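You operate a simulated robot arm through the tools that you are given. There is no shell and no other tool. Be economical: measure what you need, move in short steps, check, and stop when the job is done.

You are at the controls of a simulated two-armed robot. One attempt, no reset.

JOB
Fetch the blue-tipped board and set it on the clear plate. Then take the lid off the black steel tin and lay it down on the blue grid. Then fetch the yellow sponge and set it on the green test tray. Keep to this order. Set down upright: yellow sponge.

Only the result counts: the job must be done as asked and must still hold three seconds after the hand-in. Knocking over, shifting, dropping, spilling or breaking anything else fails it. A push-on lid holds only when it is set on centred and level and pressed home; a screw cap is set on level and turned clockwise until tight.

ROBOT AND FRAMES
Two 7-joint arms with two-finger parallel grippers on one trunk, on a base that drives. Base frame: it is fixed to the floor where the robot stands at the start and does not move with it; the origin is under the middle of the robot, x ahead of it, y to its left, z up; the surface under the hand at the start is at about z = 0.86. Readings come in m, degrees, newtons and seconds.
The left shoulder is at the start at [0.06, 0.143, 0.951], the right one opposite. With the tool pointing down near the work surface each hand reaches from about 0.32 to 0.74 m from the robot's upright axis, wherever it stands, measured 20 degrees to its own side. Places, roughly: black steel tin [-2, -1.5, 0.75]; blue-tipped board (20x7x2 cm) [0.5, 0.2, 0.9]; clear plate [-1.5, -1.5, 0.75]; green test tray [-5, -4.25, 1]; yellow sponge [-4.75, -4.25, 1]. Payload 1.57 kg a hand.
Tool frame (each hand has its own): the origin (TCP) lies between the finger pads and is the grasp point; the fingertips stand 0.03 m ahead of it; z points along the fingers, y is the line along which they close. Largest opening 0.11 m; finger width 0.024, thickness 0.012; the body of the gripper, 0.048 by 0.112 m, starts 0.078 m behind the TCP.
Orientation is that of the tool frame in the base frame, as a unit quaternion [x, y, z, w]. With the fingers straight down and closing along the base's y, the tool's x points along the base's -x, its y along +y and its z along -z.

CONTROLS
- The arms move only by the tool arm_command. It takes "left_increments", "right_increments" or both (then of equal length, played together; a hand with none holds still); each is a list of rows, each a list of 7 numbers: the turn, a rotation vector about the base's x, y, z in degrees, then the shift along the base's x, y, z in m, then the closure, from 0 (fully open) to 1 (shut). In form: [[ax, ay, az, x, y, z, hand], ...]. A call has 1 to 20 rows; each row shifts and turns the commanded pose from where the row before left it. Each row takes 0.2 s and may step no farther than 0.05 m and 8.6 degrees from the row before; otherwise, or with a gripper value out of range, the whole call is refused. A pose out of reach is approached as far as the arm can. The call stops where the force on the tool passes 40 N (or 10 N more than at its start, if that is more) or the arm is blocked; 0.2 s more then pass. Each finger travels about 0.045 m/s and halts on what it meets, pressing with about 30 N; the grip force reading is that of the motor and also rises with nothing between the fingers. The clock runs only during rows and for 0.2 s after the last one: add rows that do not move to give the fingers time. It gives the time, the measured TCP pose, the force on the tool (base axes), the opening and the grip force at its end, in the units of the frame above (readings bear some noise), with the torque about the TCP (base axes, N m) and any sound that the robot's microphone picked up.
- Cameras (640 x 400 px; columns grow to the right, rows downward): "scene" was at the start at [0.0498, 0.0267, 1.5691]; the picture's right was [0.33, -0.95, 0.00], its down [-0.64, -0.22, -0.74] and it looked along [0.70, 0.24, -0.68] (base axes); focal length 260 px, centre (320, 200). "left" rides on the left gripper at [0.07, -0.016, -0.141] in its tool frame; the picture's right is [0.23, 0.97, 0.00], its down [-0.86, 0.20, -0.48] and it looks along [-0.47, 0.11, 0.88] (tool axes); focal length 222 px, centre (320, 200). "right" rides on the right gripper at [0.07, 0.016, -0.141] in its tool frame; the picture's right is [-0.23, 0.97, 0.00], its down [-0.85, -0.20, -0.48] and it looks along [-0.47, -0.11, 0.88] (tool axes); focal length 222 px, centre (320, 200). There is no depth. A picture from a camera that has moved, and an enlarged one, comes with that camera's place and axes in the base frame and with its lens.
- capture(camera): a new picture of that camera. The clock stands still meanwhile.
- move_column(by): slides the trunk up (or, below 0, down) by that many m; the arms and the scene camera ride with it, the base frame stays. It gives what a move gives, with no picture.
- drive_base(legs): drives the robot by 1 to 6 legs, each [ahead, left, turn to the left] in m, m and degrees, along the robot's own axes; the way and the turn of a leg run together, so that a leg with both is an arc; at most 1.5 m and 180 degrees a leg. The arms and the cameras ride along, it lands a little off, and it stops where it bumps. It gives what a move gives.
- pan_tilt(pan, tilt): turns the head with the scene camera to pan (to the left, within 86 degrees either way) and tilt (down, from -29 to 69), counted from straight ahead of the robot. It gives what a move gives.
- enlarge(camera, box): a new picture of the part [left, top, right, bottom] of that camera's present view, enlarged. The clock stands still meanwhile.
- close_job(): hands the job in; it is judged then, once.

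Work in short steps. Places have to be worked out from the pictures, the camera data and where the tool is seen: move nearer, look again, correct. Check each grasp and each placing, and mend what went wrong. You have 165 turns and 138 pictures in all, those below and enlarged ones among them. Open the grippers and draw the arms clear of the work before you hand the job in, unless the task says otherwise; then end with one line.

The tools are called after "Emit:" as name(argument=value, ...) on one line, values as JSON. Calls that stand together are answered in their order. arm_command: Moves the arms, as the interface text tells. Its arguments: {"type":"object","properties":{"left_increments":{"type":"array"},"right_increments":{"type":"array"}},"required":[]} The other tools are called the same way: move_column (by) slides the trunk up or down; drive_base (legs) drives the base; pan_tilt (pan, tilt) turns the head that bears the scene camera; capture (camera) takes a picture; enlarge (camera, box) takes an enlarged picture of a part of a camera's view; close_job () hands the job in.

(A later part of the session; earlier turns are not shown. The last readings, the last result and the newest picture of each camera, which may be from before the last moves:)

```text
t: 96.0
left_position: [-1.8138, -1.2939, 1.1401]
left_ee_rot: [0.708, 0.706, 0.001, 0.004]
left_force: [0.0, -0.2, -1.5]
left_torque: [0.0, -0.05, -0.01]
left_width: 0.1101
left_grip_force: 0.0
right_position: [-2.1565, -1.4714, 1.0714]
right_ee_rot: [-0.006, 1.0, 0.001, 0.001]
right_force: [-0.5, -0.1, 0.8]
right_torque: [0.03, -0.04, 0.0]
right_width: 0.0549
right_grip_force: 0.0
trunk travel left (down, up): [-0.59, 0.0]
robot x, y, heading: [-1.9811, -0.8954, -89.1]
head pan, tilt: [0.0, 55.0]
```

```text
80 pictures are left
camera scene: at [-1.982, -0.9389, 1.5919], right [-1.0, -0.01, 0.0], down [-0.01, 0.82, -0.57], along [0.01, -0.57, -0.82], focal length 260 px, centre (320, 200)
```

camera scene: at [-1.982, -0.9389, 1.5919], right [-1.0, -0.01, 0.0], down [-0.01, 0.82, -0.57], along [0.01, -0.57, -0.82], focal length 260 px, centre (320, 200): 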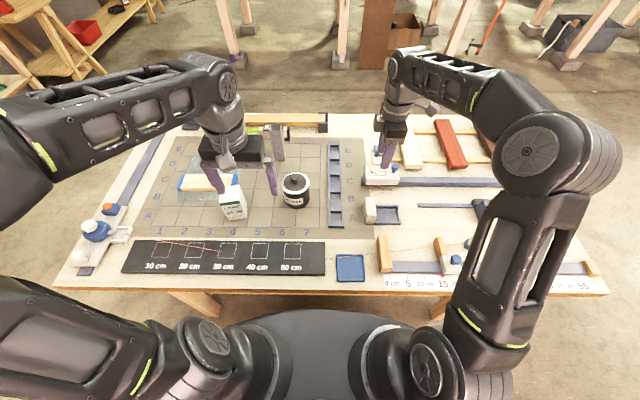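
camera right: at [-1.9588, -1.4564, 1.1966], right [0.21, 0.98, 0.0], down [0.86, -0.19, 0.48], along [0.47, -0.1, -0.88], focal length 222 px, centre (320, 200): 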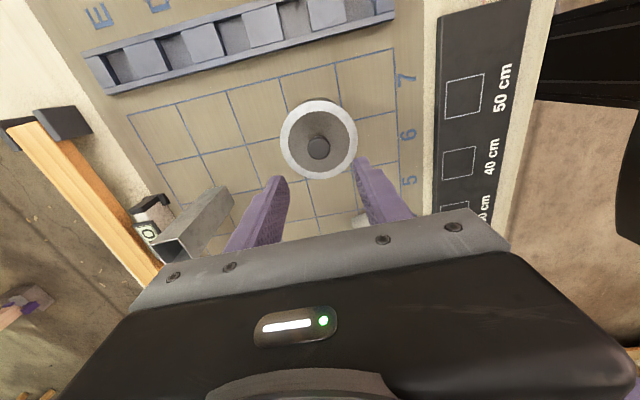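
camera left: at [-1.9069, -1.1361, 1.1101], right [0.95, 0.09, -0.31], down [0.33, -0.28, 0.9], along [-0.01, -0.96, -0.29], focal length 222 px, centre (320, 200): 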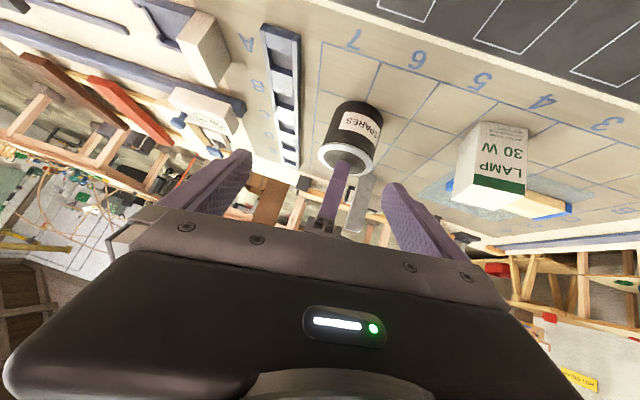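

There is room now. I bring the left hand out above and in front of the tin and pitch it 45° there.

Emit:
arm_command(left_increments=[[0, 0, 0, -0.02, -0.03, 0, 0], [0, 0, 0, -0.02, -0.03, 0, 0], [0, 0, 0, -0.02, -0.03, 0, 0], [0, 0, 0, -0.018, -0.03, -0.01, 0], [-7.5, 0, 0, 0, -0.01, -0.01, 0], [-7.5, 0, 0, 0, -0.01, -0.01, 0], [-7.5, 0, 0, 0, 0, -0.01, 0], [-7.5, 0, 0, 0, 0, -0.01, 0], [-7.5, 0, 0, 0, 0, -0.01, 0], [-7.5, 0, 0, 0, 0, -0.01, 0], [0, 0, 0, 0, 0, 0, 0]])

Emit:
capture(camera="left")

Emit:
capture(camera="scene")

```text
t: 98.4
left_position: [-1.8902, -1.432, 1.0703]
left_ee_rot: [0.652, 0.653, -0.269, 0.275]
left_force: [0.8, -0.1, -0.4]
left_torque: [-0.02, -0.02, 0.0]
left_width: 0.11
left_grip_force: 0.1
right_position: [-2.1537, -1.4727, 1.071]
right_ee_rot: [-0.007, 1.0, -0.001, 0.001]
right_force: [-0.5, 0.2, 0.1]
right_torque: [0.03, 0.0, 0.0]
right_width: 0.0551
right_grip_force: 0.1
trunk travel left (down, up): [-0.59, 0.0]
robot x, y, heading: [-1.9822, -0.8997, -89.2]
head pan, tilt: [0.0, 55.0]
```

```text
79 pictures are left
camera left: at [-1.9068, -1.2843, 1.1205], right [0.97, 0.16, -0.16], down [0.2, -0.26, 0.94], along [0.11, -0.95, -0.29], focal length 222 px, centre (320, 200)
```

left: 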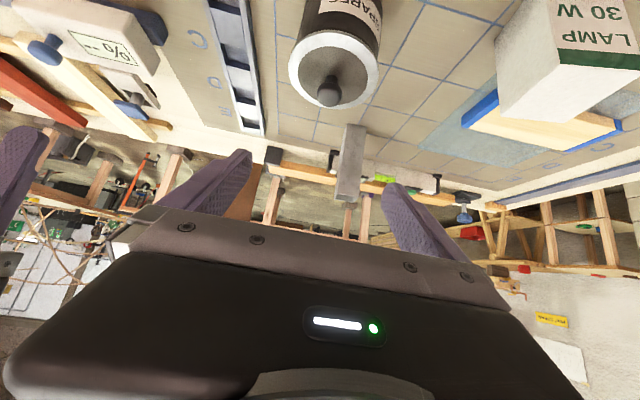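

```text
78 pictures are left
camera scene: at [-1.9801, -0.9389, 1.5919], right [-1.0, -0.01, 0.0], down [-0.01, 0.82, -0.57], along [0.01, -0.57, -0.82], focal length 260 px, centre (320, 200)
```

scene: 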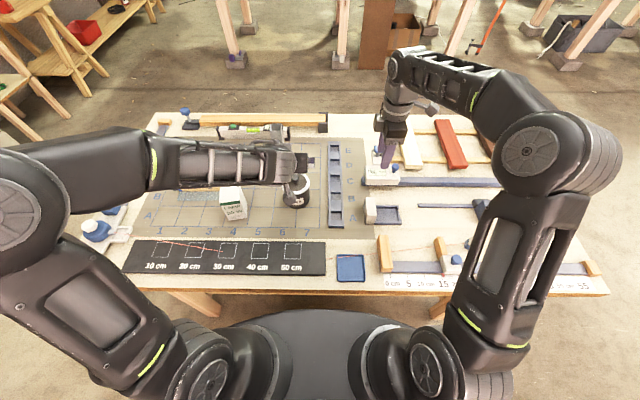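

Pose reached exactly. I descend with the open fingers straddling the tin, stopping part-way to check.

Emit:
arm_command(left_increments=[[0, 0, 0, -0.002, 0, -0.03, 0], [0, 0, 0, 0, 0, -0.03, 0], [0, 0, 0, 0, -0.01, -0.03, 0], [0, 0, 0, 0, -0.01, -0.03, 0], [0, 0, 0, 0, 0, 0, 0]])

Emit:
capture(camera="left")

Emit:
capture(camera="scene")

Emit:
capture(camera="right")

```text
t: 99.6
left_position: [-1.8912, -1.455, 0.948]
left_ee_rot: [0.653, 0.653, -0.27, 0.273]
left_force: [0.1, 0.4, 0.2]
left_torque: [-0.06, 0.01, -0.01]
left_width: 0.1099
left_grip_force: 0.0
right_position: [-2.1537, -1.471, 1.07]
right_ee_rot: [-0.006, 1.0, 0.0, 0.001]
right_force: [-0.4, 0.6, 0.3]
right_torque: [0.02, 0.02, 0.02]
right_width: 0.0551
right_grip_force: 0.0
trunk travel left (down, up): [-0.59, 0.0]
robot x, y, heading: [-1.9817, -0.8984, -89.1]
head pan, tilt: [0.0, 55.0]
```

```text
77 pictures are left
camera left: at [-1.908, -1.3065, 0.9991], right [0.97, 0.16, -0.16], down [0.2, -0.26, 0.94], along [0.11, -0.95, -0.29], focal length 222 px, centre (320, 200)
```

left: 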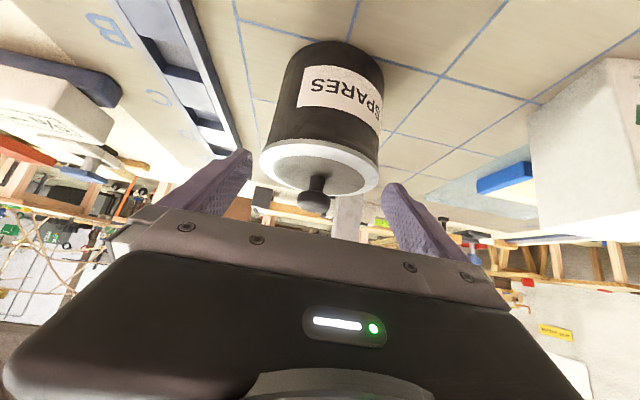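

```text
76 pictures are left
camera scene: at [-1.9803, -0.9384, 1.592], right [-1.0, -0.01, 0.0], down [-0.01, 0.82, -0.57], along [0.01, -0.57, -0.82], focal length 260 px, centre (320, 200)
```

scene: 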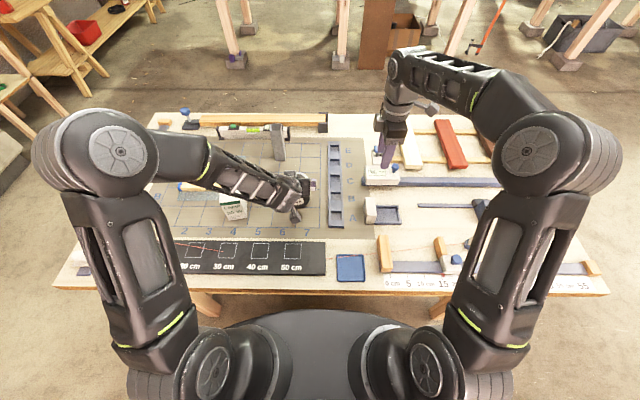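

```text
75 pictures are left
camera right: at [-2.2245, -1.4565, 1.2117], right [0.21, 0.98, 0.0], down [0.86, -0.19, 0.48], along [0.47, -0.1, -0.88], focal length 222 px, centre (320, 200)
```

right: 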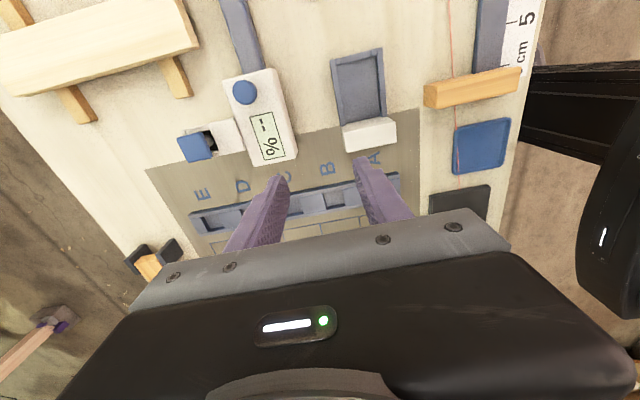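

The fingers straddle the tin. I check the forearm's clearance over the lamp box.

Emit:
enlarge(camera="scene", box=[170, 125, 346, 235])

```text
3.64 times, centred on (258, 180) of scene
camera zoom: at [-1.9803, -0.9384, 1.592], right [-1.0, -0.01, 0.0], down [-0.01, 0.82, -0.57], along [0.01, -0.57, -0.82], focal length 944 px, centre (546, 273)
```

zoom: 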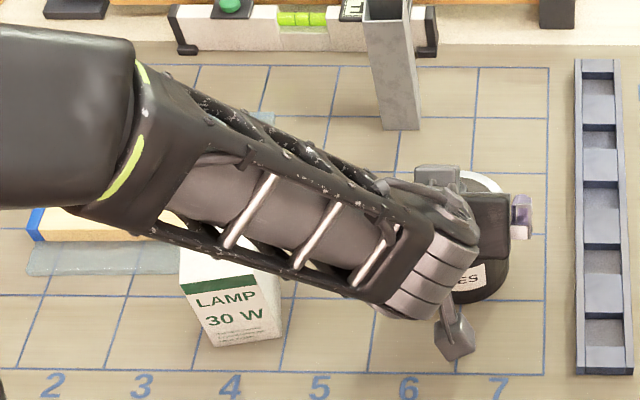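

The forearm slopes up well above the lamp, so it's clear. I finish the descent and grip the tin body gently.

Emit:
arm_command(left_increments=[[0, 0, 0, 0, -0.007, -0.02, 0], [0, 0, 0, 0, -0.005, -0.02, 0], [0, 0, 0, 0, -0.003, -0.012, 0], [0, 0, 0, 0, -0.002, -0.008, 0], [0, 0, 0, 0, 0, 0, 0.05], [0, 0, 0, 0, 0, 0, 0.1]])

Emit:
capture(camera="left")

Emit:
enlarge(camera="scene", box=[230, 150, 346, 230])

```text
t: 101.0
left_position: [-1.8904, -1.471, 0.8901]
left_ee_rot: [0.653, 0.653, -0.269, 0.274]
left_force: [0.6, 0.2, -0.1]
left_torque: [0.02, 0.01, 0.01]
left_width: 0.0991
left_grip_force: 0.1
right_position: [-2.1544, -1.4709, 1.0713]
right_ee_rot: [-0.007, 1.0, 0.0, 0.001]
right_force: [-0.1, 0.6, 0.0]
right_torque: [-0.03, -0.01, 0.03]
right_width: 0.0552
right_grip_force: 0.0
trunk travel left (down, up): [-0.59, 0.0]
robot x, y, heading: [-1.9824, -0.8954, -89.3]
head pan, tilt: [0.0, 55.0]
```

```text
73 pictures are left
camera left: at [-1.9076, -1.322, 0.9411], right [0.97, 0.16, -0.16], down [0.2, -0.26, 0.94], along [0.11, -0.95, -0.29], focal length 222 px, centre (320, 200)
```

left: 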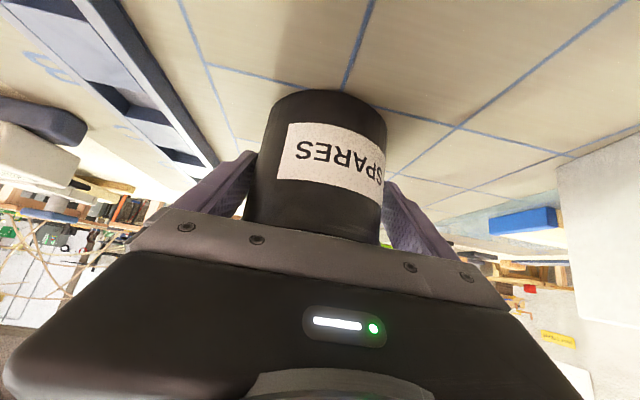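

```text
5.00 times, centred on (288, 190) of scene
camera zoom: at [-1.9801, -0.9391, 1.5919], right [-1.0, -0.01, 0.0], down [-0.01, 0.82, -0.57], along [0.01, -0.57, -0.82], focal length 1298 px, centre (480, 250)
```

zoom: 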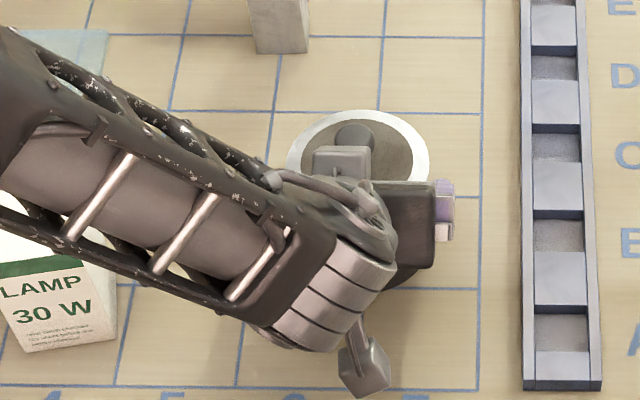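

The left fingers flank the body under the lid. I close them on the tin and meanwhile turn the right hand back so it closes along x (slimmer in y).

Emit:
arm_command(left_increments=[[0, 0, 0, -0.001, 0, 0, 0.13], [0, 0, 0, 0, 0, 0, 0.16], [0, 0, 0, 0, 0, 0, 0.2], [0, 0, 0, 0, 0, 0, 0.25], [0, 0, 0, 0, 0, 0, 0.3], [0, 0, 0, 0, 0, 0, 0.35], [0, 0, 0, 0, 0, 0, 0.35], [0, 0, 0, 0, 0, 0, 0.35], [0, 0, 0, 0, 0, 0, 0.35], [0, 0, 0, 0, 0, 0, 0.35], [0, 0, 0, 0, 0, 0, 0.35], [0, 0, 0, 0, 0, 0, 0.35]], right_increments=[[0, 0, -8, 0, 0, 0.01, 0.5], [0, 0, -8, 0, 0, 0.01, 0.5], [0, 0, -8, 0, 0, 0.01, 0.5], [0, 0, -8, 0, 0, 0, 0.5], [0, 0, -8, 0, 0, 0, 0.5], [0, 0, -8, 0, 0, 0, 0.5], [0, 0, -8, 0, 0, 0, 0.5], [0, 0, -8, 0, 0, 0, 0.5], [0, 0, -8, 0, 0, 0, 0.5], [0, 0, -8, 0, 0, 0, 0.5], [0, 0, -8, 0, 0, 0, 0.5], [0, 0, 0, 0, 0, 0, 0.5]])

Emit:
capture(camera="left")

```text
t: 103.6
left_position: [-1.8916, -1.4699, 0.8913]
left_ee_rot: [0.652, 0.653, -0.269, 0.274]
left_force: [-0.7, 0.6, 0.3]
left_torque: [0.04, 0.12, -0.02]
left_width: 0.089
left_grip_force: 29.7
right_position: [-2.1547, -1.4714, 1.1016]
right_ee_rot: [0.69, 0.724, 0.0, 0.0]
right_force: [0.3, -0.6, 0.2]
right_torque: [-0.02, -0.01, 0.0]
right_width: 0.0548
right_grip_force: 0.0
trunk travel left (down, up): [-0.59, 0.0]
robot x, y, heading: [-1.9811, -0.894, -89.1]
head pan, tilt: [0.0, 55.0]
```

```text
71 pictures are left
camera left: at [-1.9085, -1.3217, 0.9411], right [0.97, 0.16, -0.16], down [0.2, -0.26, 0.94], along [0.11, -0.95, -0.29], focal length 222 px, centre (320, 200)
```

left: 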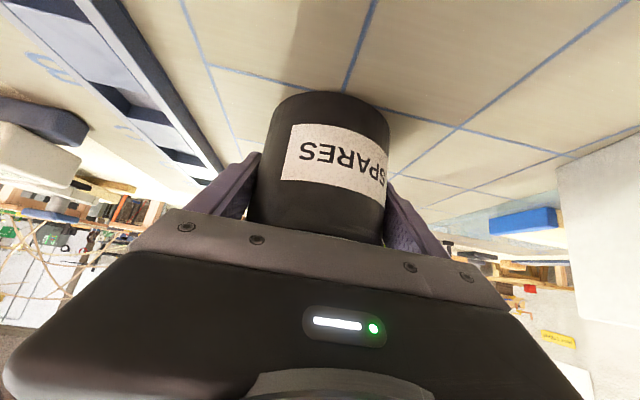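

The tin body is held firmly. Now the right hand comes over the knob at height.

Emit:
arm_command(right_increments=[[0, 0, 0, 0.04, 0, 0, 0.4], [0, 0, 0, 0.04, 0, 0, 0.4], [0, 0, 0, 0.04, 0, 0, 0.4], [0, 0, 0, 0.04, 0, 0, 0.4], [0, 0, 0, 0.04, 0, 0, 0.4], [0, 0, 0, 0.04, 0, 0, 0.4], [0, 0, 0, 0.022, -0.001, -0.02, 0.4], [0, 0, 0, 0, 0, -0.02, 0.4], [0, 0, 0, 0, 0, 0, 0.4]])

Emit:
capture(camera="right")

Emit:
enlarge(camera="scene", box=[200, 90, 376, 230])

```text
t: 105.6
left_position: [-1.8908, -1.4706, 0.8906]
left_ee_rot: [0.653, 0.653, -0.269, 0.273]
left_force: [0.3, -0.3, 1.3]
left_torque: [-0.02, 0.08, 0.0]
left_width: 0.0893
left_grip_force: 29.9
right_position: [-1.9447, -1.4739, 1.0598]
right_ee_rot: [0.69, 0.724, 0.0, -0.001]
right_force: [-0.5, 0.0, -0.6]
right_torque: [0.0, 0.02, 0.01]
right_width: 0.0662
right_grip_force: 0.1
right hand out of reach, approached as far as the arm can: row 5, 6
trunk travel left (down, up): [-0.59, 0.0]
robot x, y, heading: [-1.9814, -0.8955, -89.1]
head pan, tilt: [0.0, 55.0]
```

```text
70 pictures are left
camera right: at [-1.9308, -1.4039, 1.2019], right [0.98, -0.18, 0.0], down [-0.16, -0.86, 0.48], along [-0.09, -0.47, -0.88], focal length 222 px, centre (320, 200)
```

right: 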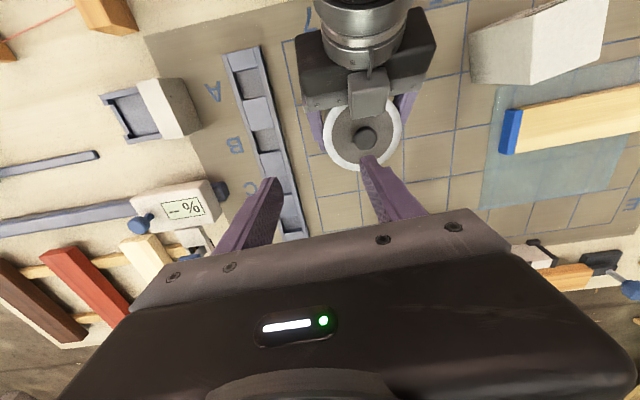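

```text
2.86 times, centred on (288, 160) of scene
camera zoom: at [-1.9799, -0.9389, 1.5919], right [-1.0, -0.01, 0.0], down [-0.01, 0.82, -0.57], along [0.01, -0.57, -0.82], focal length 742 px, centre (411, 314)
```

zoom: 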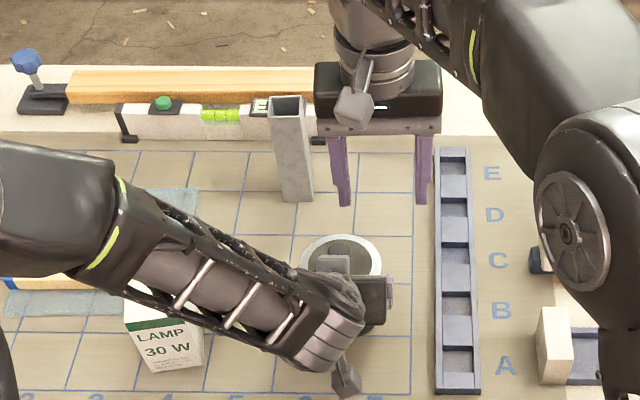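

The gripper's bracket leaves the knob accessible. I close in the remaining 5 cm at slightly lower height.

Emit:
arm_command(right_increments=[[0, 0, 0, 0.02, 0, -0.015, 0.4], [0, 0, 0, 0.02, 0, 0, 0.4], [0, 0, 0, 0.012, 0.001, 0, 0.4], [0, 0, 0, 0, 0, 0, 0.4]])

Emit:
capture(camera="right")

```text
t: 106.6
left_position: [-1.8927, -1.4693, 0.8907]
left_ee_rot: [0.653, 0.652, -0.271, 0.273]
left_force: [-0.5, 0.7, 1.4]
left_torque: [0.0, 0.15, -0.03]
left_width: 0.0893
left_grip_force: 30.0
right_position: [-1.891, -1.4731, 1.0461]
right_ee_rot: [0.69, 0.724, -0.001, 0.0]
right_force: [0.8, 0.1, 0.1]
right_torque: [-0.03, 0.04, 0.02]
right_width: 0.0661
right_grip_force: 0.1
trunk travel left (down, up): [-0.59, 0.0]
robot x, y, heading: [-1.9801, -0.8971, -89.0]
head pan, tilt: [0.0, 55.0]
```

```text
68 pictures are left
camera right: at [-1.8775, -1.4036, 1.1874], right [0.98, -0.18, 0.0], down [-0.16, -0.86, 0.48], along [-0.09, -0.47, -0.88], focal length 222 px, centre (320, 200)
```

right: 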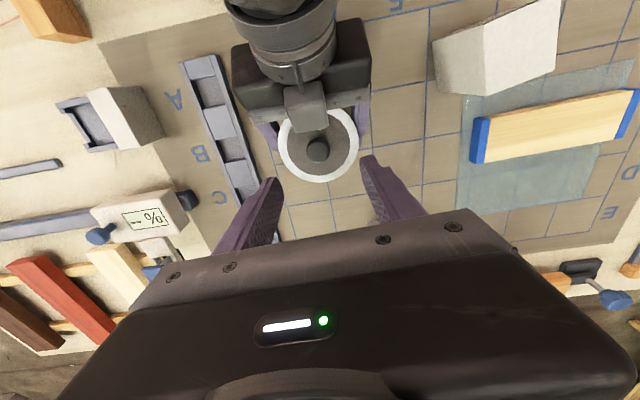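

The knob is at (-1.8925, -1.469), with ~2 cm margin to the bracket. I descend and grip.

Emit:
arm_command(right_increments=[[0, 0, 0, -0.0015, 0.002, -0.025, 0.4], [0, 0, 0, 0, 0, -0.025, 0.4], [0, 0, 0, 0, 0, -0.016, 0.4], [0, 0, 0, 0, 0, -0.01, 0.4], [0, 0, 0, 0, 0, 0, 0.6], [0, 0, 0, 0, 0, 0, 0.9], [0, 0, 0, 0, 0, 0, 0.9], [0, 0, 0, 0, 0, 0, 0.9]])

```text
t: 108.4
left_position: [-1.8919, -1.4709, 0.891]
left_ee_rot: [0.652, 0.653, -0.27, 0.274]
left_force: [-0.4, 1.1, 1.7]
left_torque: [0.02, 0.07, -0.01]
left_width: 0.0893
left_grip_force: 29.3
right_position: [-1.8918, -1.4717, 0.9692]
right_ee_rot: [0.69, 0.724, 0.0, 0.0]
right_force: [-0.2, 0.1, -0.9]
right_torque: [-0.02, 0.0, -0.06]
right_width: 0.0245
right_grip_force: 25.9
trunk travel left (down, up): [-0.59, 0.0]
robot x, y, heading: [-1.9852, -0.8973, -89.1]
head pan, tilt: [0.0, 55.0]
```

Both grips are on. I pull the lid up in small steps.

Emit:
arm_command(right_increments=[[0, 0, 0, 0, 0, 0, 0.9], [0, 0, 0, 0, 0, 0.003, 0.9], [0, 0, 0, 0, 0, 0.003, 0.9], [0, 0, 0, 0, 0, 0.003, 0.9], [0, 0, 0, 0, 0, 0.003, 0.9], [0, 0, 0, 0, 0, 0.004, 0.9], [0, 0, 0, 0, 0, 0, 0.9]])

Emit:
capture(camera="right")

Emit:
capture(camera="left")

```text
t: 110.0
left_position: [-1.8915, -1.4715, 0.8906]
left_ee_rot: [0.653, 0.653, -0.27, 0.273]
left_force: [0.1, -0.7, 1.6]
left_torque: [-0.01, 0.13, 0.04]
left_width: 0.089
left_grip_force: 30.2
right_position: [-1.8913, -1.4716, 0.9849]
right_ee_rot: [0.69, 0.724, 0.0, -0.001]
right_force: [0.2, 0.1, -0.5]
right_torque: [-0.01, 0.01, 0.01]
right_width: 0.0238
right_grip_force: 29.8
trunk travel left (down, up): [-0.59, 0.0]
robot x, y, heading: [-1.9818, -0.8971, -89.0]
head pan, tilt: [0.0, 55.0]
heard: snap
```

```text
67 pictures are left
camera right: at [-1.8791, -1.4009, 1.1263], right [0.98, -0.18, 0.0], down [-0.16, -0.86, 0.48], along [-0.09, -0.47, -0.88], focal length 222 px, centre (320, 200)
```

right: 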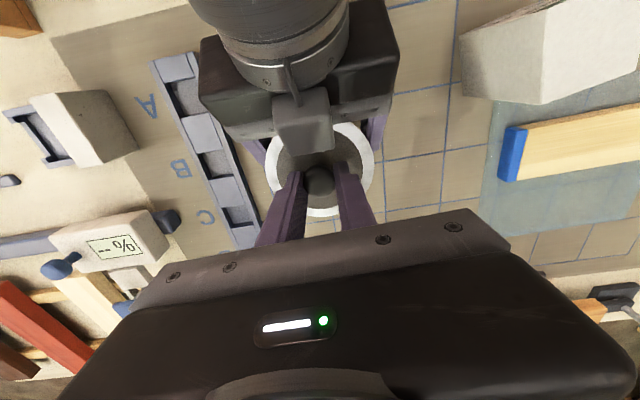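

```text
66 pictures are left
camera left: at [-1.9085, -1.3217, 0.9411], right [0.97, 0.16, -0.16], down [0.2, -0.26, 0.94], along [0.11, -0.95, -0.29], focal length 222 px, centre (320, 200)
```

left: 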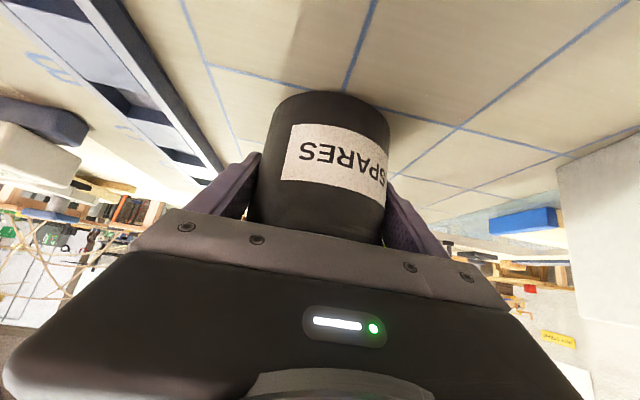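

A snap: the lid is off and the tin stands unmoved. The left bracket is over the lid's edge, so I open the left hand and withdraw it toward the robot while the lid stays put.

Emit:
arm_command(left_increments=[[0, 0, 0, 0, 0, 0, 0.2], [0, 0, 0, 0, 0, 0, 0.1], [0, 0, 0, 0, 0, 0, 0], [0, 0, 0, 0, 0, 0, 0], [0, 0, 0, 0, 0.01, 0, 0], [0, 0, 0, 0, 0.015, 0, 0], [0, 0, 0, 0, 0.02, 0, 0], [0, 0, 0, 0, 0.02, 0, 0], [0, 0, 0, 0, 0.02, 0, 0], [0, 0, 0, 0, 0, 0, 0]])

Emit:
capture(camera="left")

Emit:
capture(camera="right")

```text
t: 112.2
left_position: [-1.8921, -1.3848, 0.8901]
left_ee_rot: [0.652, 0.654, -0.27, 0.274]
left_force: [-0.1, -0.4, 0.1]
left_torque: [-0.02, -0.02, 0.02]
left_width: 0.1102
left_grip_force: 0.1
right_position: [-1.8934, -1.4708, 0.9854]
right_ee_rot: [0.689, 0.725, 0.0, 0.0]
right_force: [0.1, 1.6, 0.5]
right_torque: [0.0, 0.01, 0.01]
right_width: 0.024
right_grip_force: 30.1
trunk travel left (down, up): [-0.59, 0.0]
robot x, y, heading: [-1.9853, -0.8942, -89.2]
head pan, tilt: [0.0, 55.0]
```

```text
65 pictures are left
camera left: at [-1.9093, -1.2361, 0.9401], right [0.97, 0.16, -0.16], down [0.2, -0.26, 0.94], along [0.11, -0.95, -0.29], focal length 222 px, centre (320, 200)
```

left: 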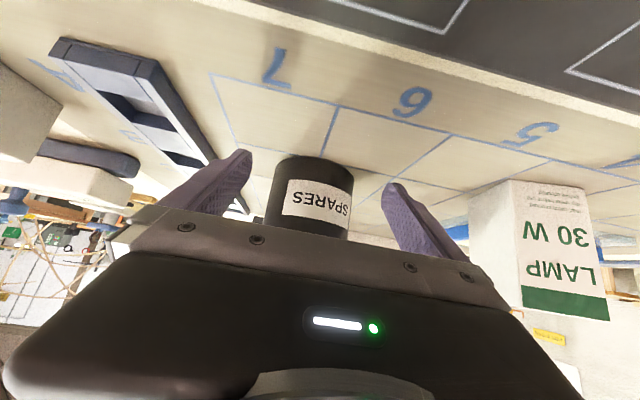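

```text
64 pictures are left
camera right: at [-1.8791, -1.4009, 1.1261], right [0.98, -0.18, 0.0], down [-0.16, -0.86, 0.48], along [-0.09, -0.47, -0.88], focal length 222 px, centre (320, 200)
```

right: 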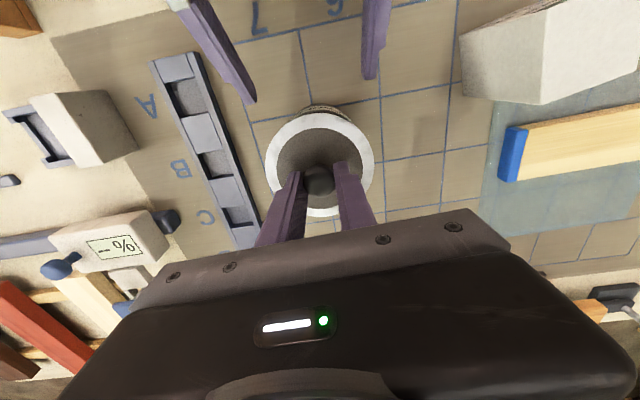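

The left hand is clear. I raise the lid and lift the left hand back to upright on the left.

Emit:
arm_command(right_increments=[[0, 0, 0, 0, 0, 0.01, 0.9], [0, 0, 0, 0, 0, 0.02, 0.9], [0, 0, 0, 0, 0, 0.02, 0.9], [0, 0, 0, 0, 0, 0.01, 0.9], [0, 0, 0, 0, 0, 0, 0.9], [0, 0, 0, 0, 0, 0, 0.9], [0, 0, 0, 0, 0, 0, 0.9], [0, 0, 0, 0, 0, 0, 0.9], [0, 0, 0, 0, 0, 0, 0.9], [0, 0, 0, 0, 0, 0, 0.9], [0, 0, 0, 0, 0, 0, 0.9], [0, 0, 0, 0, 0, 0, 0.9], [0, 0, 0, 0, 0, 0, 0.9]], left_increments=[[0, 0, 0, 0.01, 0, 0.03, 0], [0, 0, 0, 0.02, 0, 0.03, 0], [0, 0, 0, 0.03, 0, 0.03, 0], [0, 0, 0, 0.03, 0, 0.03, 0], [7.5, 0, 0, 0.03, 0, 0.03, 0], [7.5, 0, 0, 0.03, 0, 0.03, 0], [7.5, 0, 0, 0.03, 0, 0.02, 0], [7.5, 0, 0, 0.03, 0, 0.02, 0], [7.5, 0, 0, 0.03, 0, 0.01, 0], [7.5, 0, 0, 0.03, 0, 0, 0], [0, 0, 0, 0.03, 0.02, 0, 0], [0, 0, 0, 0.03, 0.02, 0, 0], [0, 0, 0, 0, 0, 0, 0]])

Emit:
capture(camera="scene")

Emit:
capture(camera="right")

```text
t: 115.0
left_position: [-1.5636, -1.3489, 1.124]
left_ee_rot: [0.708, 0.707, 0.0, 0.004]
left_force: [-0.1, -0.2, 0.5]
left_torque: [0.04, 0.01, 0.01]
left_width: 0.1102
left_grip_force: 0.0
right_position: [-1.8915, -1.4728, 1.0463]
right_ee_rot: [0.69, 0.724, 0.0, 0.0]
right_force: [-0.1, 0.2, 0.0]
right_torque: [0.0, -0.02, -0.01]
right_width: 0.024
right_grip_force: 30.1
trunk travel left (down, up): [-0.59, 0.0]
robot x, y, heading: [-1.9788, -0.8943, -89.2]
head pan, tilt: [0.0, 55.0]
```

```text
63 pictures are left
camera scene: at [-1.9804, -0.939, 1.5919], right [-1.0, -0.01, 0.0], down [-0.01, 0.82, -0.57], along [0.01, -0.57, -0.82], focal length 260 px, centre (320, 200)
```

scene: 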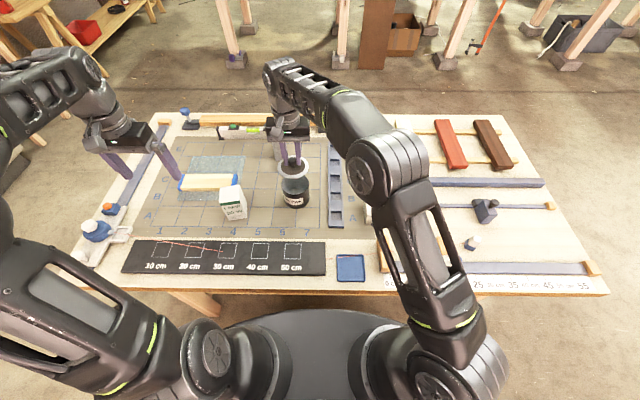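

```text
62 pictures are left
camera right: at [-1.8787, -1.4029, 1.1874], right [0.98, -0.18, 0.0], down [-0.16, -0.86, 0.48], along [-0.09, -0.47, -0.88], focal length 222 px, centre (320, 200)
```

right: 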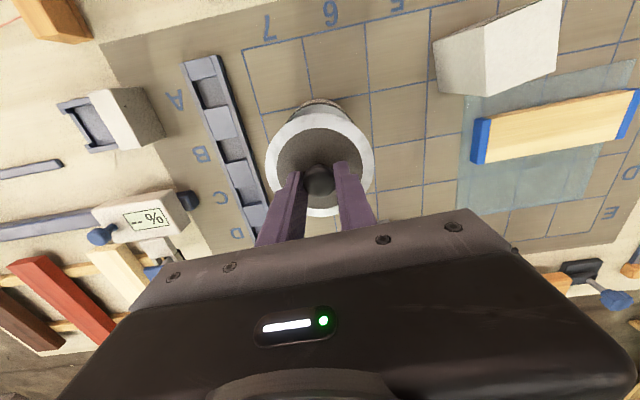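

The lid is in hand and the tin stands open. I'll lay the lid on the free cells at about (-1.765, -1.535), so I strafe left 0.13 and forward 0.08.

Emit:
drive_base(legs=[[0, 0.13, 0], [0.08, 0, 0]])

Emit:
capture(camera="right")

```text
t: 116.9
left_position: [-1.4337, -1.4299, 1.1229]
left_ee_rot: [0.707, 0.707, 0.002, 0.003]
left_force: [-0.4, -0.8, -0.3]
left_torque: [0.06, -0.04, 0.01]
left_width: 0.1099
left_grip_force: 0.0
right_position: [-1.7614, -1.5535, 1.0449]
right_ee_rot: [0.691, 0.723, 0.001, -0.001]
right_force: [0.3, -0.4, -1.2]
right_torque: [0.05, -0.02, 0.0]
right_width: 0.0242
right_grip_force: 30.2
trunk travel left (down, up): [-0.59, 0.0]
robot x, y, heading: [-1.8548, -0.9764, -89.0]
head pan, tilt: [0.0, 55.0]
```

```text
61 pictures are left
camera right: at [-1.7478, -1.4832, 1.1867], right [0.98, -0.18, 0.0], down [-0.16, -0.86, 0.48], along [-0.09, -0.47, -0.88], focal length 222 px, centre (320, 200)
```

right: 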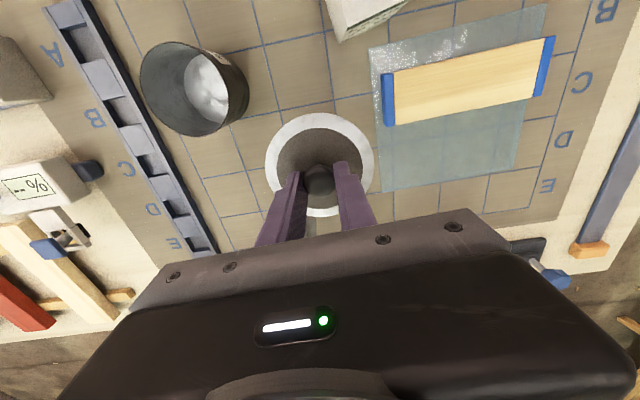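

The tin (open, with contents) is to the left, and the spot below is free. I shift 2 cm back and lower the lid until contact.

Emit:
arm_command(right_increments=[[0, 0, 0, -0.006, 0.018, -0.02, 0.9], [0, 0, 0, 0, 0, -0.03, 0.9], [0, 0, 0, 0, 0, -0.03, 0.9], [0, 0, 0, 0, 0, -0.03, 0.9], [0, 0, 0, 0, 0, -0.01, 0.9], [0, 0, 0, 0, 0, -0.004, 0.9], [0, 0, 0, 0, 0, -0.004, 0.9], [0, 0, 0, 0, 0, -0.004, 0.9], [0, 0, 0, 0, 0, -0.004, 0.9], [0, 0, 0, 0, 0, 0, 0.9]])

Emit:
capture(camera="right")

```text
t: 119.1
left_position: [-1.4322, -1.4285, 1.1226]
left_ee_rot: [0.708, 0.706, 0.001, 0.004]
left_force: [-1.1, 0.3, 1.0]
left_torque: [0.0, 0.03, 0.03]
left_width: 0.11
left_grip_force: 0.0
right_position: [-1.7659, -1.5351, 0.9087]
right_ee_rot: [0.69, 0.723, 0.0, 0.0]
right_force: [-0.3, 0.2, -0.7]
right_torque: [0.02, -0.02, 0.0]
right_width: 0.0243
right_grip_force: 30.3
trunk travel left (down, up): [-0.59, 0.0]
robot x, y, heading: [-1.8516, -0.9712, -89.2]
head pan, tilt: [0.0, 55.0]
```

```text
60 pictures are left
camera right: at [-1.7525, -1.4647, 1.05], right [0.98, -0.18, 0.0], down [-0.16, -0.86, 0.48], along [-0.09, -0.47, -0.88], focal length 222 px, centre (320, 200)
```

right: 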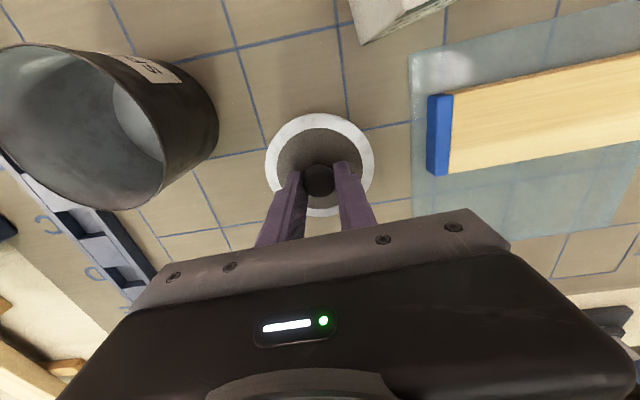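

Still free at z 0.909; I continue in small steps.

Emit:
arm_command(right_increments=[[0, 0, 0, 0, 0, -0.003, 0.9], [0, 0, 0, 0, 0, -0.003, 0.9], [0, 0, 0, 0, 0, -0.003, 0.9], [0, 0, 0, 0, 0, -0.003, 0.9], [0, 0, 0, 0, 0, -0.003, 0.9], [0, 0, 0, 0, 0, 0, 0.9]])

```text
t: 120.5
left_position: [-1.4337, -1.4291, 1.1227]
left_ee_rot: [0.708, 0.706, 0.001, 0.003]
left_force: [0.1, 0.0, 0.0]
left_torque: [0.0, 0.0, 0.03]
left_width: 0.1099
left_grip_force: 0.0
right_position: [-1.7662, -1.5337, 0.8948]
right_ee_rot: [0.69, 0.723, -0.001, 0.001]
right_force: [-0.2, 0.0, -0.4]
right_torque: [-0.01, 0.01, 0.0]
right_width: 0.0239
right_grip_force: 30.1
trunk travel left (down, up): [-0.59, 0.0]
robot x, y, heading: [-1.8516, -0.9778, -89.0]
head pan, tilt: [0.0, 55.0]
```

Emit:
arm_command(right_increments=[[0, 0, 0, 0, 0, -0.002, 0.9], [0, 0, 0, 0, 0, -0.002, 0.9], [0, 0, 0, 0, 0, -0.002, 0.9], [0, 0, 0, 0, 0, -0.002, 0.9], [0, 0, 0, 0, 0, -0.002, 0.9], [0, 0, 0, 0, 0, 0, 0.9]])

Emit:
capture(camera="right")

```text
t: 121.9
left_position: [-1.4327, -1.4267, 1.1229]
left_ee_rot: [0.708, 0.706, 0.001, 0.004]
left_force: [-0.3, 0.2, 0.2]
left_torque: [-0.04, -0.04, -0.03]
left_width: 0.1101
left_grip_force: 0.1
right_position: [-1.7661, -1.534, 0.8873]
right_ee_rot: [0.69, 0.723, -0.001, 0.002]
right_force: [-2.0, 0.6, 18.5]
right_torque: [0.29, 0.1, 0.03]
right_width: 0.024
right_grip_force: 30.1
trunk travel left (down, up): [-0.59, 0.0]
robot x, y, heading: [-1.848, -0.9774, -89.4]
head pan, tilt: [0.0, 55.0]
```

```text
59 pictures are left
camera right: at [-1.7542, -1.4633, 1.0287], right [0.98, -0.18, 0.0], down [-0.16, -0.86, 0.48], along [-0.08, -0.47, -0.88], focal length 222 px, centre (320, 200)
```

right: 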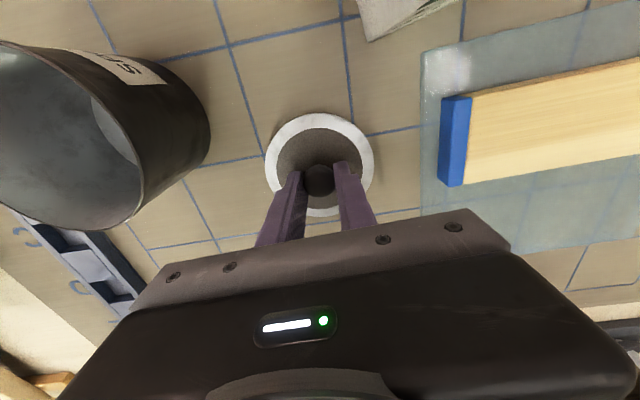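

Contact (18 N): the lid is on the grid. I open and rise.

Emit:
arm_command(right_increments=[[0, 0, 0, 0, 0, 0.001, 0.8], [0, 0, 0, 0, 0, 0, 0.7], [0, 0, 0, 0, 0, 0, 0.6], [0, 0, 0, 0, 0, 0, 0.5], [0, 0, 0, 0, 0, 0.01, 0.5], [0, 0, 0, 0, 0, 0.02, 0.5], [0, 0, 0, 0, 0, 0.03, 0.5], [0, 0, 0, 0, 0, 0.04, 0.5], [0, 0, 0, 0, 0, 0.04, 0.5], [0, 0, 0, 0, 0.02, 0.04, 0.5], [0, 0, 0, 0, 0.03, 0.01, 0.5], [0, 0, 0, 0, 0, 0, 0.5]])

Emit:
capture(camera="right")

Emit:
capture(camera="scene")

```text
t: 124.5
left_position: [-1.4316, -1.4283, 1.1242]
left_ee_rot: [0.708, 0.707, 0.001, 0.004]
left_force: [0.7, -0.6, -0.2]
left_torque: [0.02, 0.04, 0.0]
left_width: 0.1102
left_grip_force: 0.1
right_position: [-1.7668, -1.4832, 1.0762]
right_ee_rot: [0.69, 0.724, 0.0, 0.0]
right_force: [-0.2, 0.2, -0.5]
right_torque: [0.01, -0.01, -0.02]
right_width: 0.0551
right_grip_force: 0.0
trunk travel left (down, up): [-0.59, 0.0]
robot x, y, heading: [-1.8536, -0.9761, -89.0]
head pan, tilt: [0.0, 55.0]
```

```text
58 pictures are left
camera right: at [-1.7532, -1.4124, 1.2163], right [0.98, -0.18, 0.0], down [-0.16, -0.86, 0.48], along [-0.09, -0.47, -0.88], focal length 222 px, centre (320, 200)
```

right: 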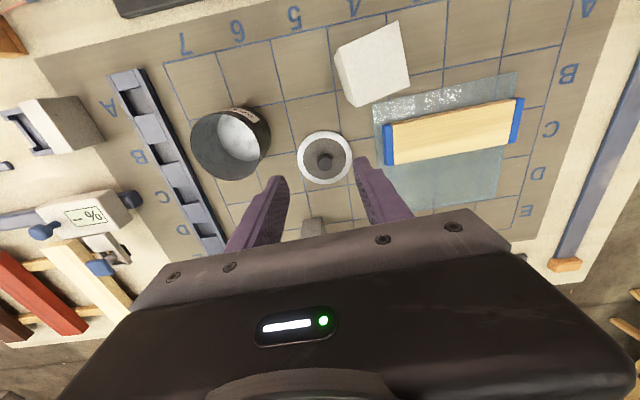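

```text
57 pictures are left
camera scene: at [-1.8488, -1.0183, 1.5919], right [-1.0, -0.01, 0.0], down [-0.01, 0.82, -0.57], along [0.01, -0.57, -0.82], focal length 260 px, centre (320, 200)
```

scene: 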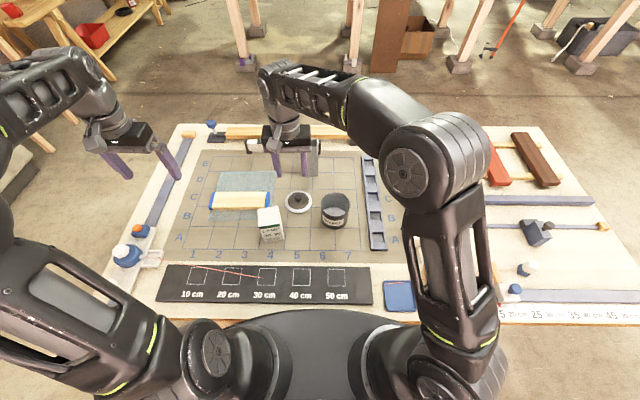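

The lid lies on the blue grid, board and tin are fine. I back away from the table and look to the right for the route to the sponge.

Emit:
drive_base(legs=[[-0.42, 0, 0]])

Emit:
pan_tilt(pan=-70, tilt=25)

Emit:
capture(camera="scene")

Emit:
pan_tilt(pan=-30, tilt=15)

Emit:
capture(camera="scene")

```text
t: 127.1
left_position: [-1.4383, -1.0055, 1.1236]
left_ee_rot: [0.707, 0.708, 0.0, 0.004]
left_force: [-0.2, 0.4, 0.2]
left_torque: [-0.01, 0.0, -0.01]
left_width: 0.1097
left_grip_force: 0.0
right_position: [-1.7708, -1.0614, 1.0758]
right_ee_rot: [0.689, 0.725, 0.0, 0.0]
right_force: [-0.3, 0.7, -0.1]
right_torque: [-0.02, 0.03, 0.02]
right_width: 0.0552
right_grip_force: 0.2
trunk travel left (down, up): [-0.59, 0.0]
robot x, y, heading: [-1.856, -0.5553, -89.2]
head pan, tilt: [0.0, 55.0]
```

```text
t: 128.5
left_position: [-1.4368, -1.0066, 1.1226]
left_ee_rot: [0.707, 0.708, 0.002, 0.004]
left_force: [0.3, -0.2, -0.3]
left_torque: [-0.02, 0.02, 0.01]
left_width: 0.1099
left_grip_force: 0.1
right_position: [-1.7709, -1.0622, 1.0762]
right_ee_rot: [0.689, 0.725, -0.001, 0.0]
right_force: [-0.2, 0.6, 0.9]
right_torque: [0.01, -0.01, 0.0]
right_width: 0.0551
right_grip_force: 0.0
trunk travel left (down, up): [-0.59, 0.0]
robot x, y, heading: [-1.8571, -0.5531, -88.9]
head pan, tilt: [-70.0, 25.0]
```

```text
56 pictures are left
camera scene: at [-1.9425, -0.5583, 1.6359], right [-0.36, 0.93, 0.0], down [0.39, 0.15, -0.91], along [-0.85, -0.33, -0.42], focal length 260 px, centre (320, 200)
```

scene: 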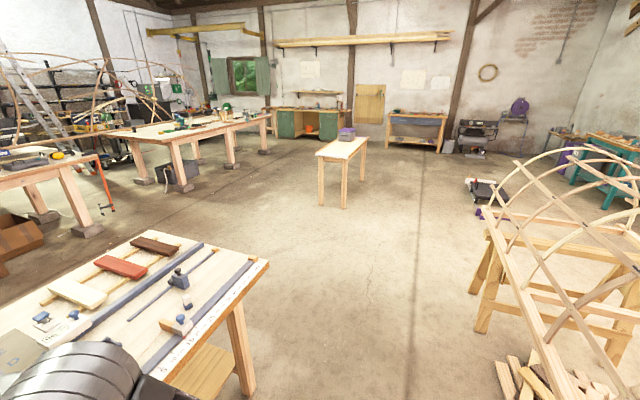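

```text
t: 129.6
left_position: [-1.4363, -1.0072, 1.123]
left_ee_rot: [0.707, 0.707, 0.001, 0.004]
left_force: [0.5, 0.2, 0.6]
left_torque: [-0.01, -0.01, 0.02]
left_width: 0.1096
left_grip_force: 0.1
right_position: [-1.7716, -1.0626, 1.0769]
right_ee_rot: [0.689, 0.725, 0.0, 0.0]
right_force: [0.2, 0.3, 0.5]
right_torque: [-0.05, 0.02, 0.0]
right_width: 0.0549
right_grip_force: 0.1
trunk travel left (down, up): [-0.59, 0.0]
robot x, y, heading: [-1.8569, -0.5553, -89.1]
head pan, tilt: [-30.0, 15.0]
```

```text
55 pictures are left
camera scene: at [-1.9019, -0.6068, 1.6521], right [-0.87, 0.49, 0.0], down [0.13, 0.23, -0.97], along [-0.47, -0.84, -0.26], focal length 260 px, centre (320, 200)
```

scene: 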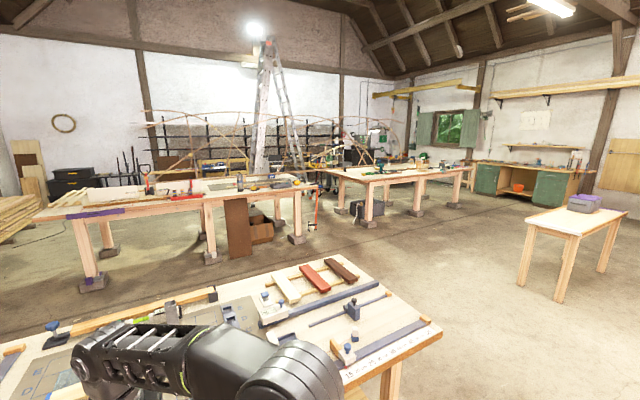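

Emit:
enlarge(camera="scene", box=[310, 130, 490, 230])

```text
3.56 times, centred on (400, 180) of scene
camera zoom: at [-1.9019, -0.6068, 1.6521], right [-0.87, 0.49, 0.0], down [0.13, 0.23, -0.97], along [-0.47, -0.84, -0.26], focal length 923 px, centre (36, 271)
```

zoom: 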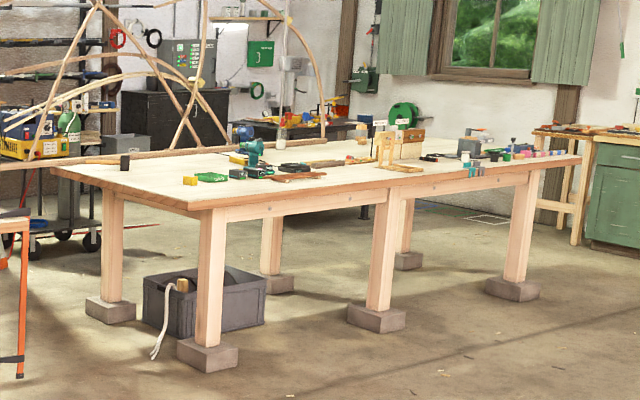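

The yellow sponge and green tray sit near the left end of the third bench, at about (-4.76, -4.16) and (-4.89, -4.15); its front edge is y≈-3.68. I drive round the table end toward it.

Emit:
drive_base(legs=[[0, -1.5, 0], [1.5, 0, 0], [0.5, 0, 0]])

Emit:
capture(camera="scene")

```text
t: 146.5
left_position: [-2.8633, -3.0163, 1.1231]
left_ee_rot: [0.701, 0.713, 0.001, 0.004]
left_force: [0.3, -0.8, -0.6]
left_torque: [0.04, 0.0, -0.01]
left_width: 0.1101
left_grip_force: 0.1
right_position: [-3.1947, -3.0767, 1.0749]
right_ee_rot: [0.683, 0.73, -0.001, 0.0]
right_force: [-0.1, 0.3, -0.3]
right_torque: [0.04, -0.01, 0.01]
right_width: 0.0551
right_grip_force: 0.2
trunk travel left (down, up): [-0.59, 0.0]
robot x, y, heading: [-3.2858, -2.5709, -88.3]
head pan, tilt: [-30.0, 15.0]
```

```text
53 pictures are left
camera scene: at [-3.3319, -2.6239, 1.6521], right [-0.88, 0.47, 0.0], down [0.12, 0.23, -0.97], along [-0.46, -0.85, -0.26], focal length 260 px, centre (320, 200)
```

scene: 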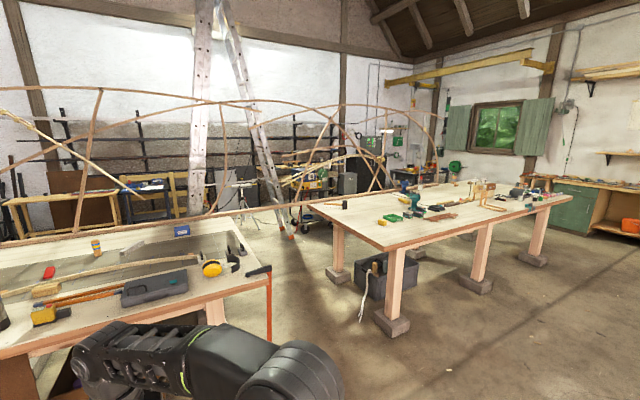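

Emit:
drive_base(legs=[[0, -1.45, 0], [0.15, 0, 0]])

Emit:
pan_tilt(pan=0, tilt=30)

Emit:
capture(camera="scene")

```text
t: 155.0
left_position: [-4.3804, -3.2126, 1.1236]
left_ee_rot: [0.707, 0.707, 0.001, 0.002]
left_force: [-1.0, -0.4, 0.2]
left_torque: [0.04, -0.02, 0.02]
left_width: 0.1099
left_grip_force: 0.1
right_position: [-4.7144, -3.2675, 1.0755]
right_ee_rot: [0.69, 0.724, 0.0, 0.0]
right_force: [-1.4, -0.1, -0.4]
right_torque: [0.0, -0.01, -0.01]
right_width: 0.0551
right_grip_force: 0.0
trunk travel left (down, up): [-0.59, 0.0]
robot x, y, heading: [-4.7994, -2.7604, -89.3]
head pan, tilt: [-30.0, 15.0]
```

```text
t: 155.9
left_position: [-4.3805, -3.2122, 1.1228]
left_ee_rot: [0.707, 0.707, 0.001, 0.004]
left_force: [-0.6, -0.5, 0.9]
left_torque: [0.0, 0.04, 0.0]
left_width: 0.11
left_grip_force: 0.1
right_position: [-4.7138, -3.266, 1.0751]
right_ee_rot: [0.689, 0.724, -0.001, 0.0]
right_force: [-0.8, 0.0, -0.3]
right_torque: [-0.02, 0.02, 0.0]
right_width: 0.0551
right_grip_force: 0.1
trunk travel left (down, up): [-0.59, 0.0]
robot x, y, heading: [-4.8015, -2.7579, -89.1]
head pan, tilt: [0.0, 30.0]
```

```text
52 pictures are left
camera scene: at [-4.7973, -2.8206, 1.628], right [-1.0, -0.01, 0.0], down [-0.01, 0.5, -0.87], along [0.01, -0.87, -0.5], focal length 260 px, centre (320, 200)
```

scene: 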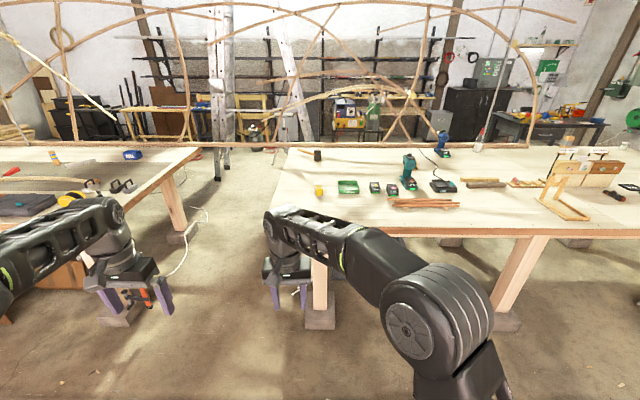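

Emit:
enlarge(camera="scene", box=[260, 140, 440, 250])

```text
3.56 times, centred on (350, 195) of scene
camera zoom: at [-4.7973, -2.8206, 1.628], right [-1.0, -0.01, 0.0], down [-0.01, 0.5, -0.87], along [0.01, -0.87, -0.5], focal length 923 px, centre (213, 218)
```

zoom: 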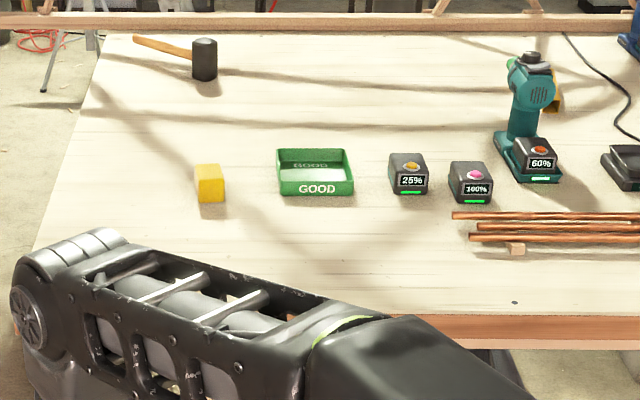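

The sponge is a small yellow block near (-4.78, -4.16), the green tray (labelled GOOD) near (-4.95, -4.22), edge at y≈-3.83. I drive closer.

Emit:
drive_base(legs=[[0.72, 0.04, 0]])

Emit:
pan_tilt(pan=-5, tilt=50)

Emit:
capture(camera="scene")

Emit:
capture(camera="right")

```text
t: 159.8
left_position: [-4.3401, -3.9254, 1.1227]
left_ee_rot: [0.711, 0.703, 0.002, 0.004]
left_force: [0.3, 0.2, 0.7]
left_torque: [0.03, -0.01, -0.01]
left_width: 0.1099
left_grip_force: 0.1
right_position: [-4.6747, -3.9756, 1.0759]
right_ee_rot: [0.694, 0.72, 0.0, -0.001]
right_force: [-0.3, 0.5, 0.0]
right_torque: [0.0, 0.01, -0.01]
right_width: 0.0552
right_grip_force: 0.1
trunk travel left (down, up): [-0.59, 0.0]
robot x, y, heading: [-4.7516, -3.4681, -89.9]
head pan, tilt: [0.0, 30.0]
```

```text
t: 160.6
left_position: [-4.3406, -3.924, 1.1234]
left_ee_rot: [0.712, 0.703, 0.002, 0.004]
left_force: [0.4, 0.4, 0.4]
left_torque: [-0.01, -0.01, 0.02]
left_width: 0.11
left_grip_force: 0.1
right_position: [-4.6744, -3.9761, 1.0759]
right_ee_rot: [0.694, 0.72, 0.0, 0.0]
right_force: [-0.3, -0.3, 0.1]
right_torque: [-0.02, 0.01, 0.0]
right_width: 0.0548
right_grip_force: 0.1
trunk travel left (down, up): [-0.59, 0.0]
robot x, y, heading: [-4.7543, -3.4654, -90.0]
head pan, tilt: [-5.0, 50.0]
```

```text
50 pictures are left
camera scene: at [-4.7587, -3.5142, 1.5985], right [-1.0, 0.08, 0.0], down [0.06, 0.76, -0.64], along [-0.05, -0.64, -0.77], focal length 260 px, centre (320, 200)
```

scene: 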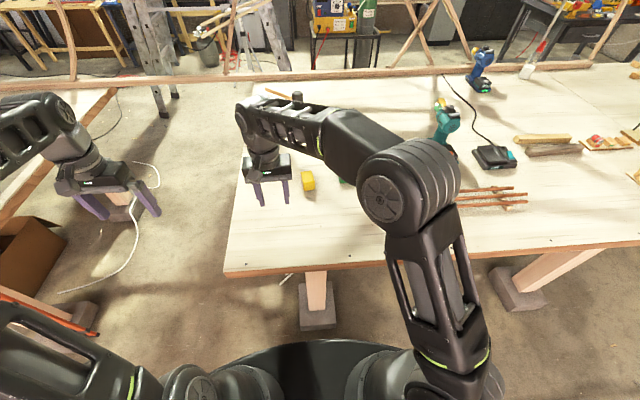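

```text
49 pictures are left
camera right: at [-4.6604, -3.9049, 1.2163], right [0.98, -0.19, 0.0], down [-0.17, -0.86, 0.48], along [-0.09, -0.47, -0.88], focal length 222 px, centre (320, 200)
```

right: 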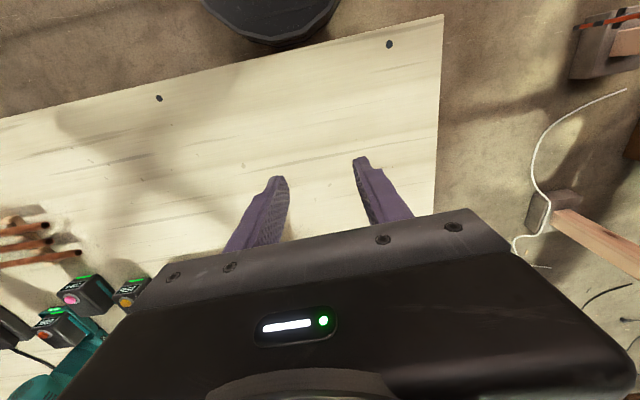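

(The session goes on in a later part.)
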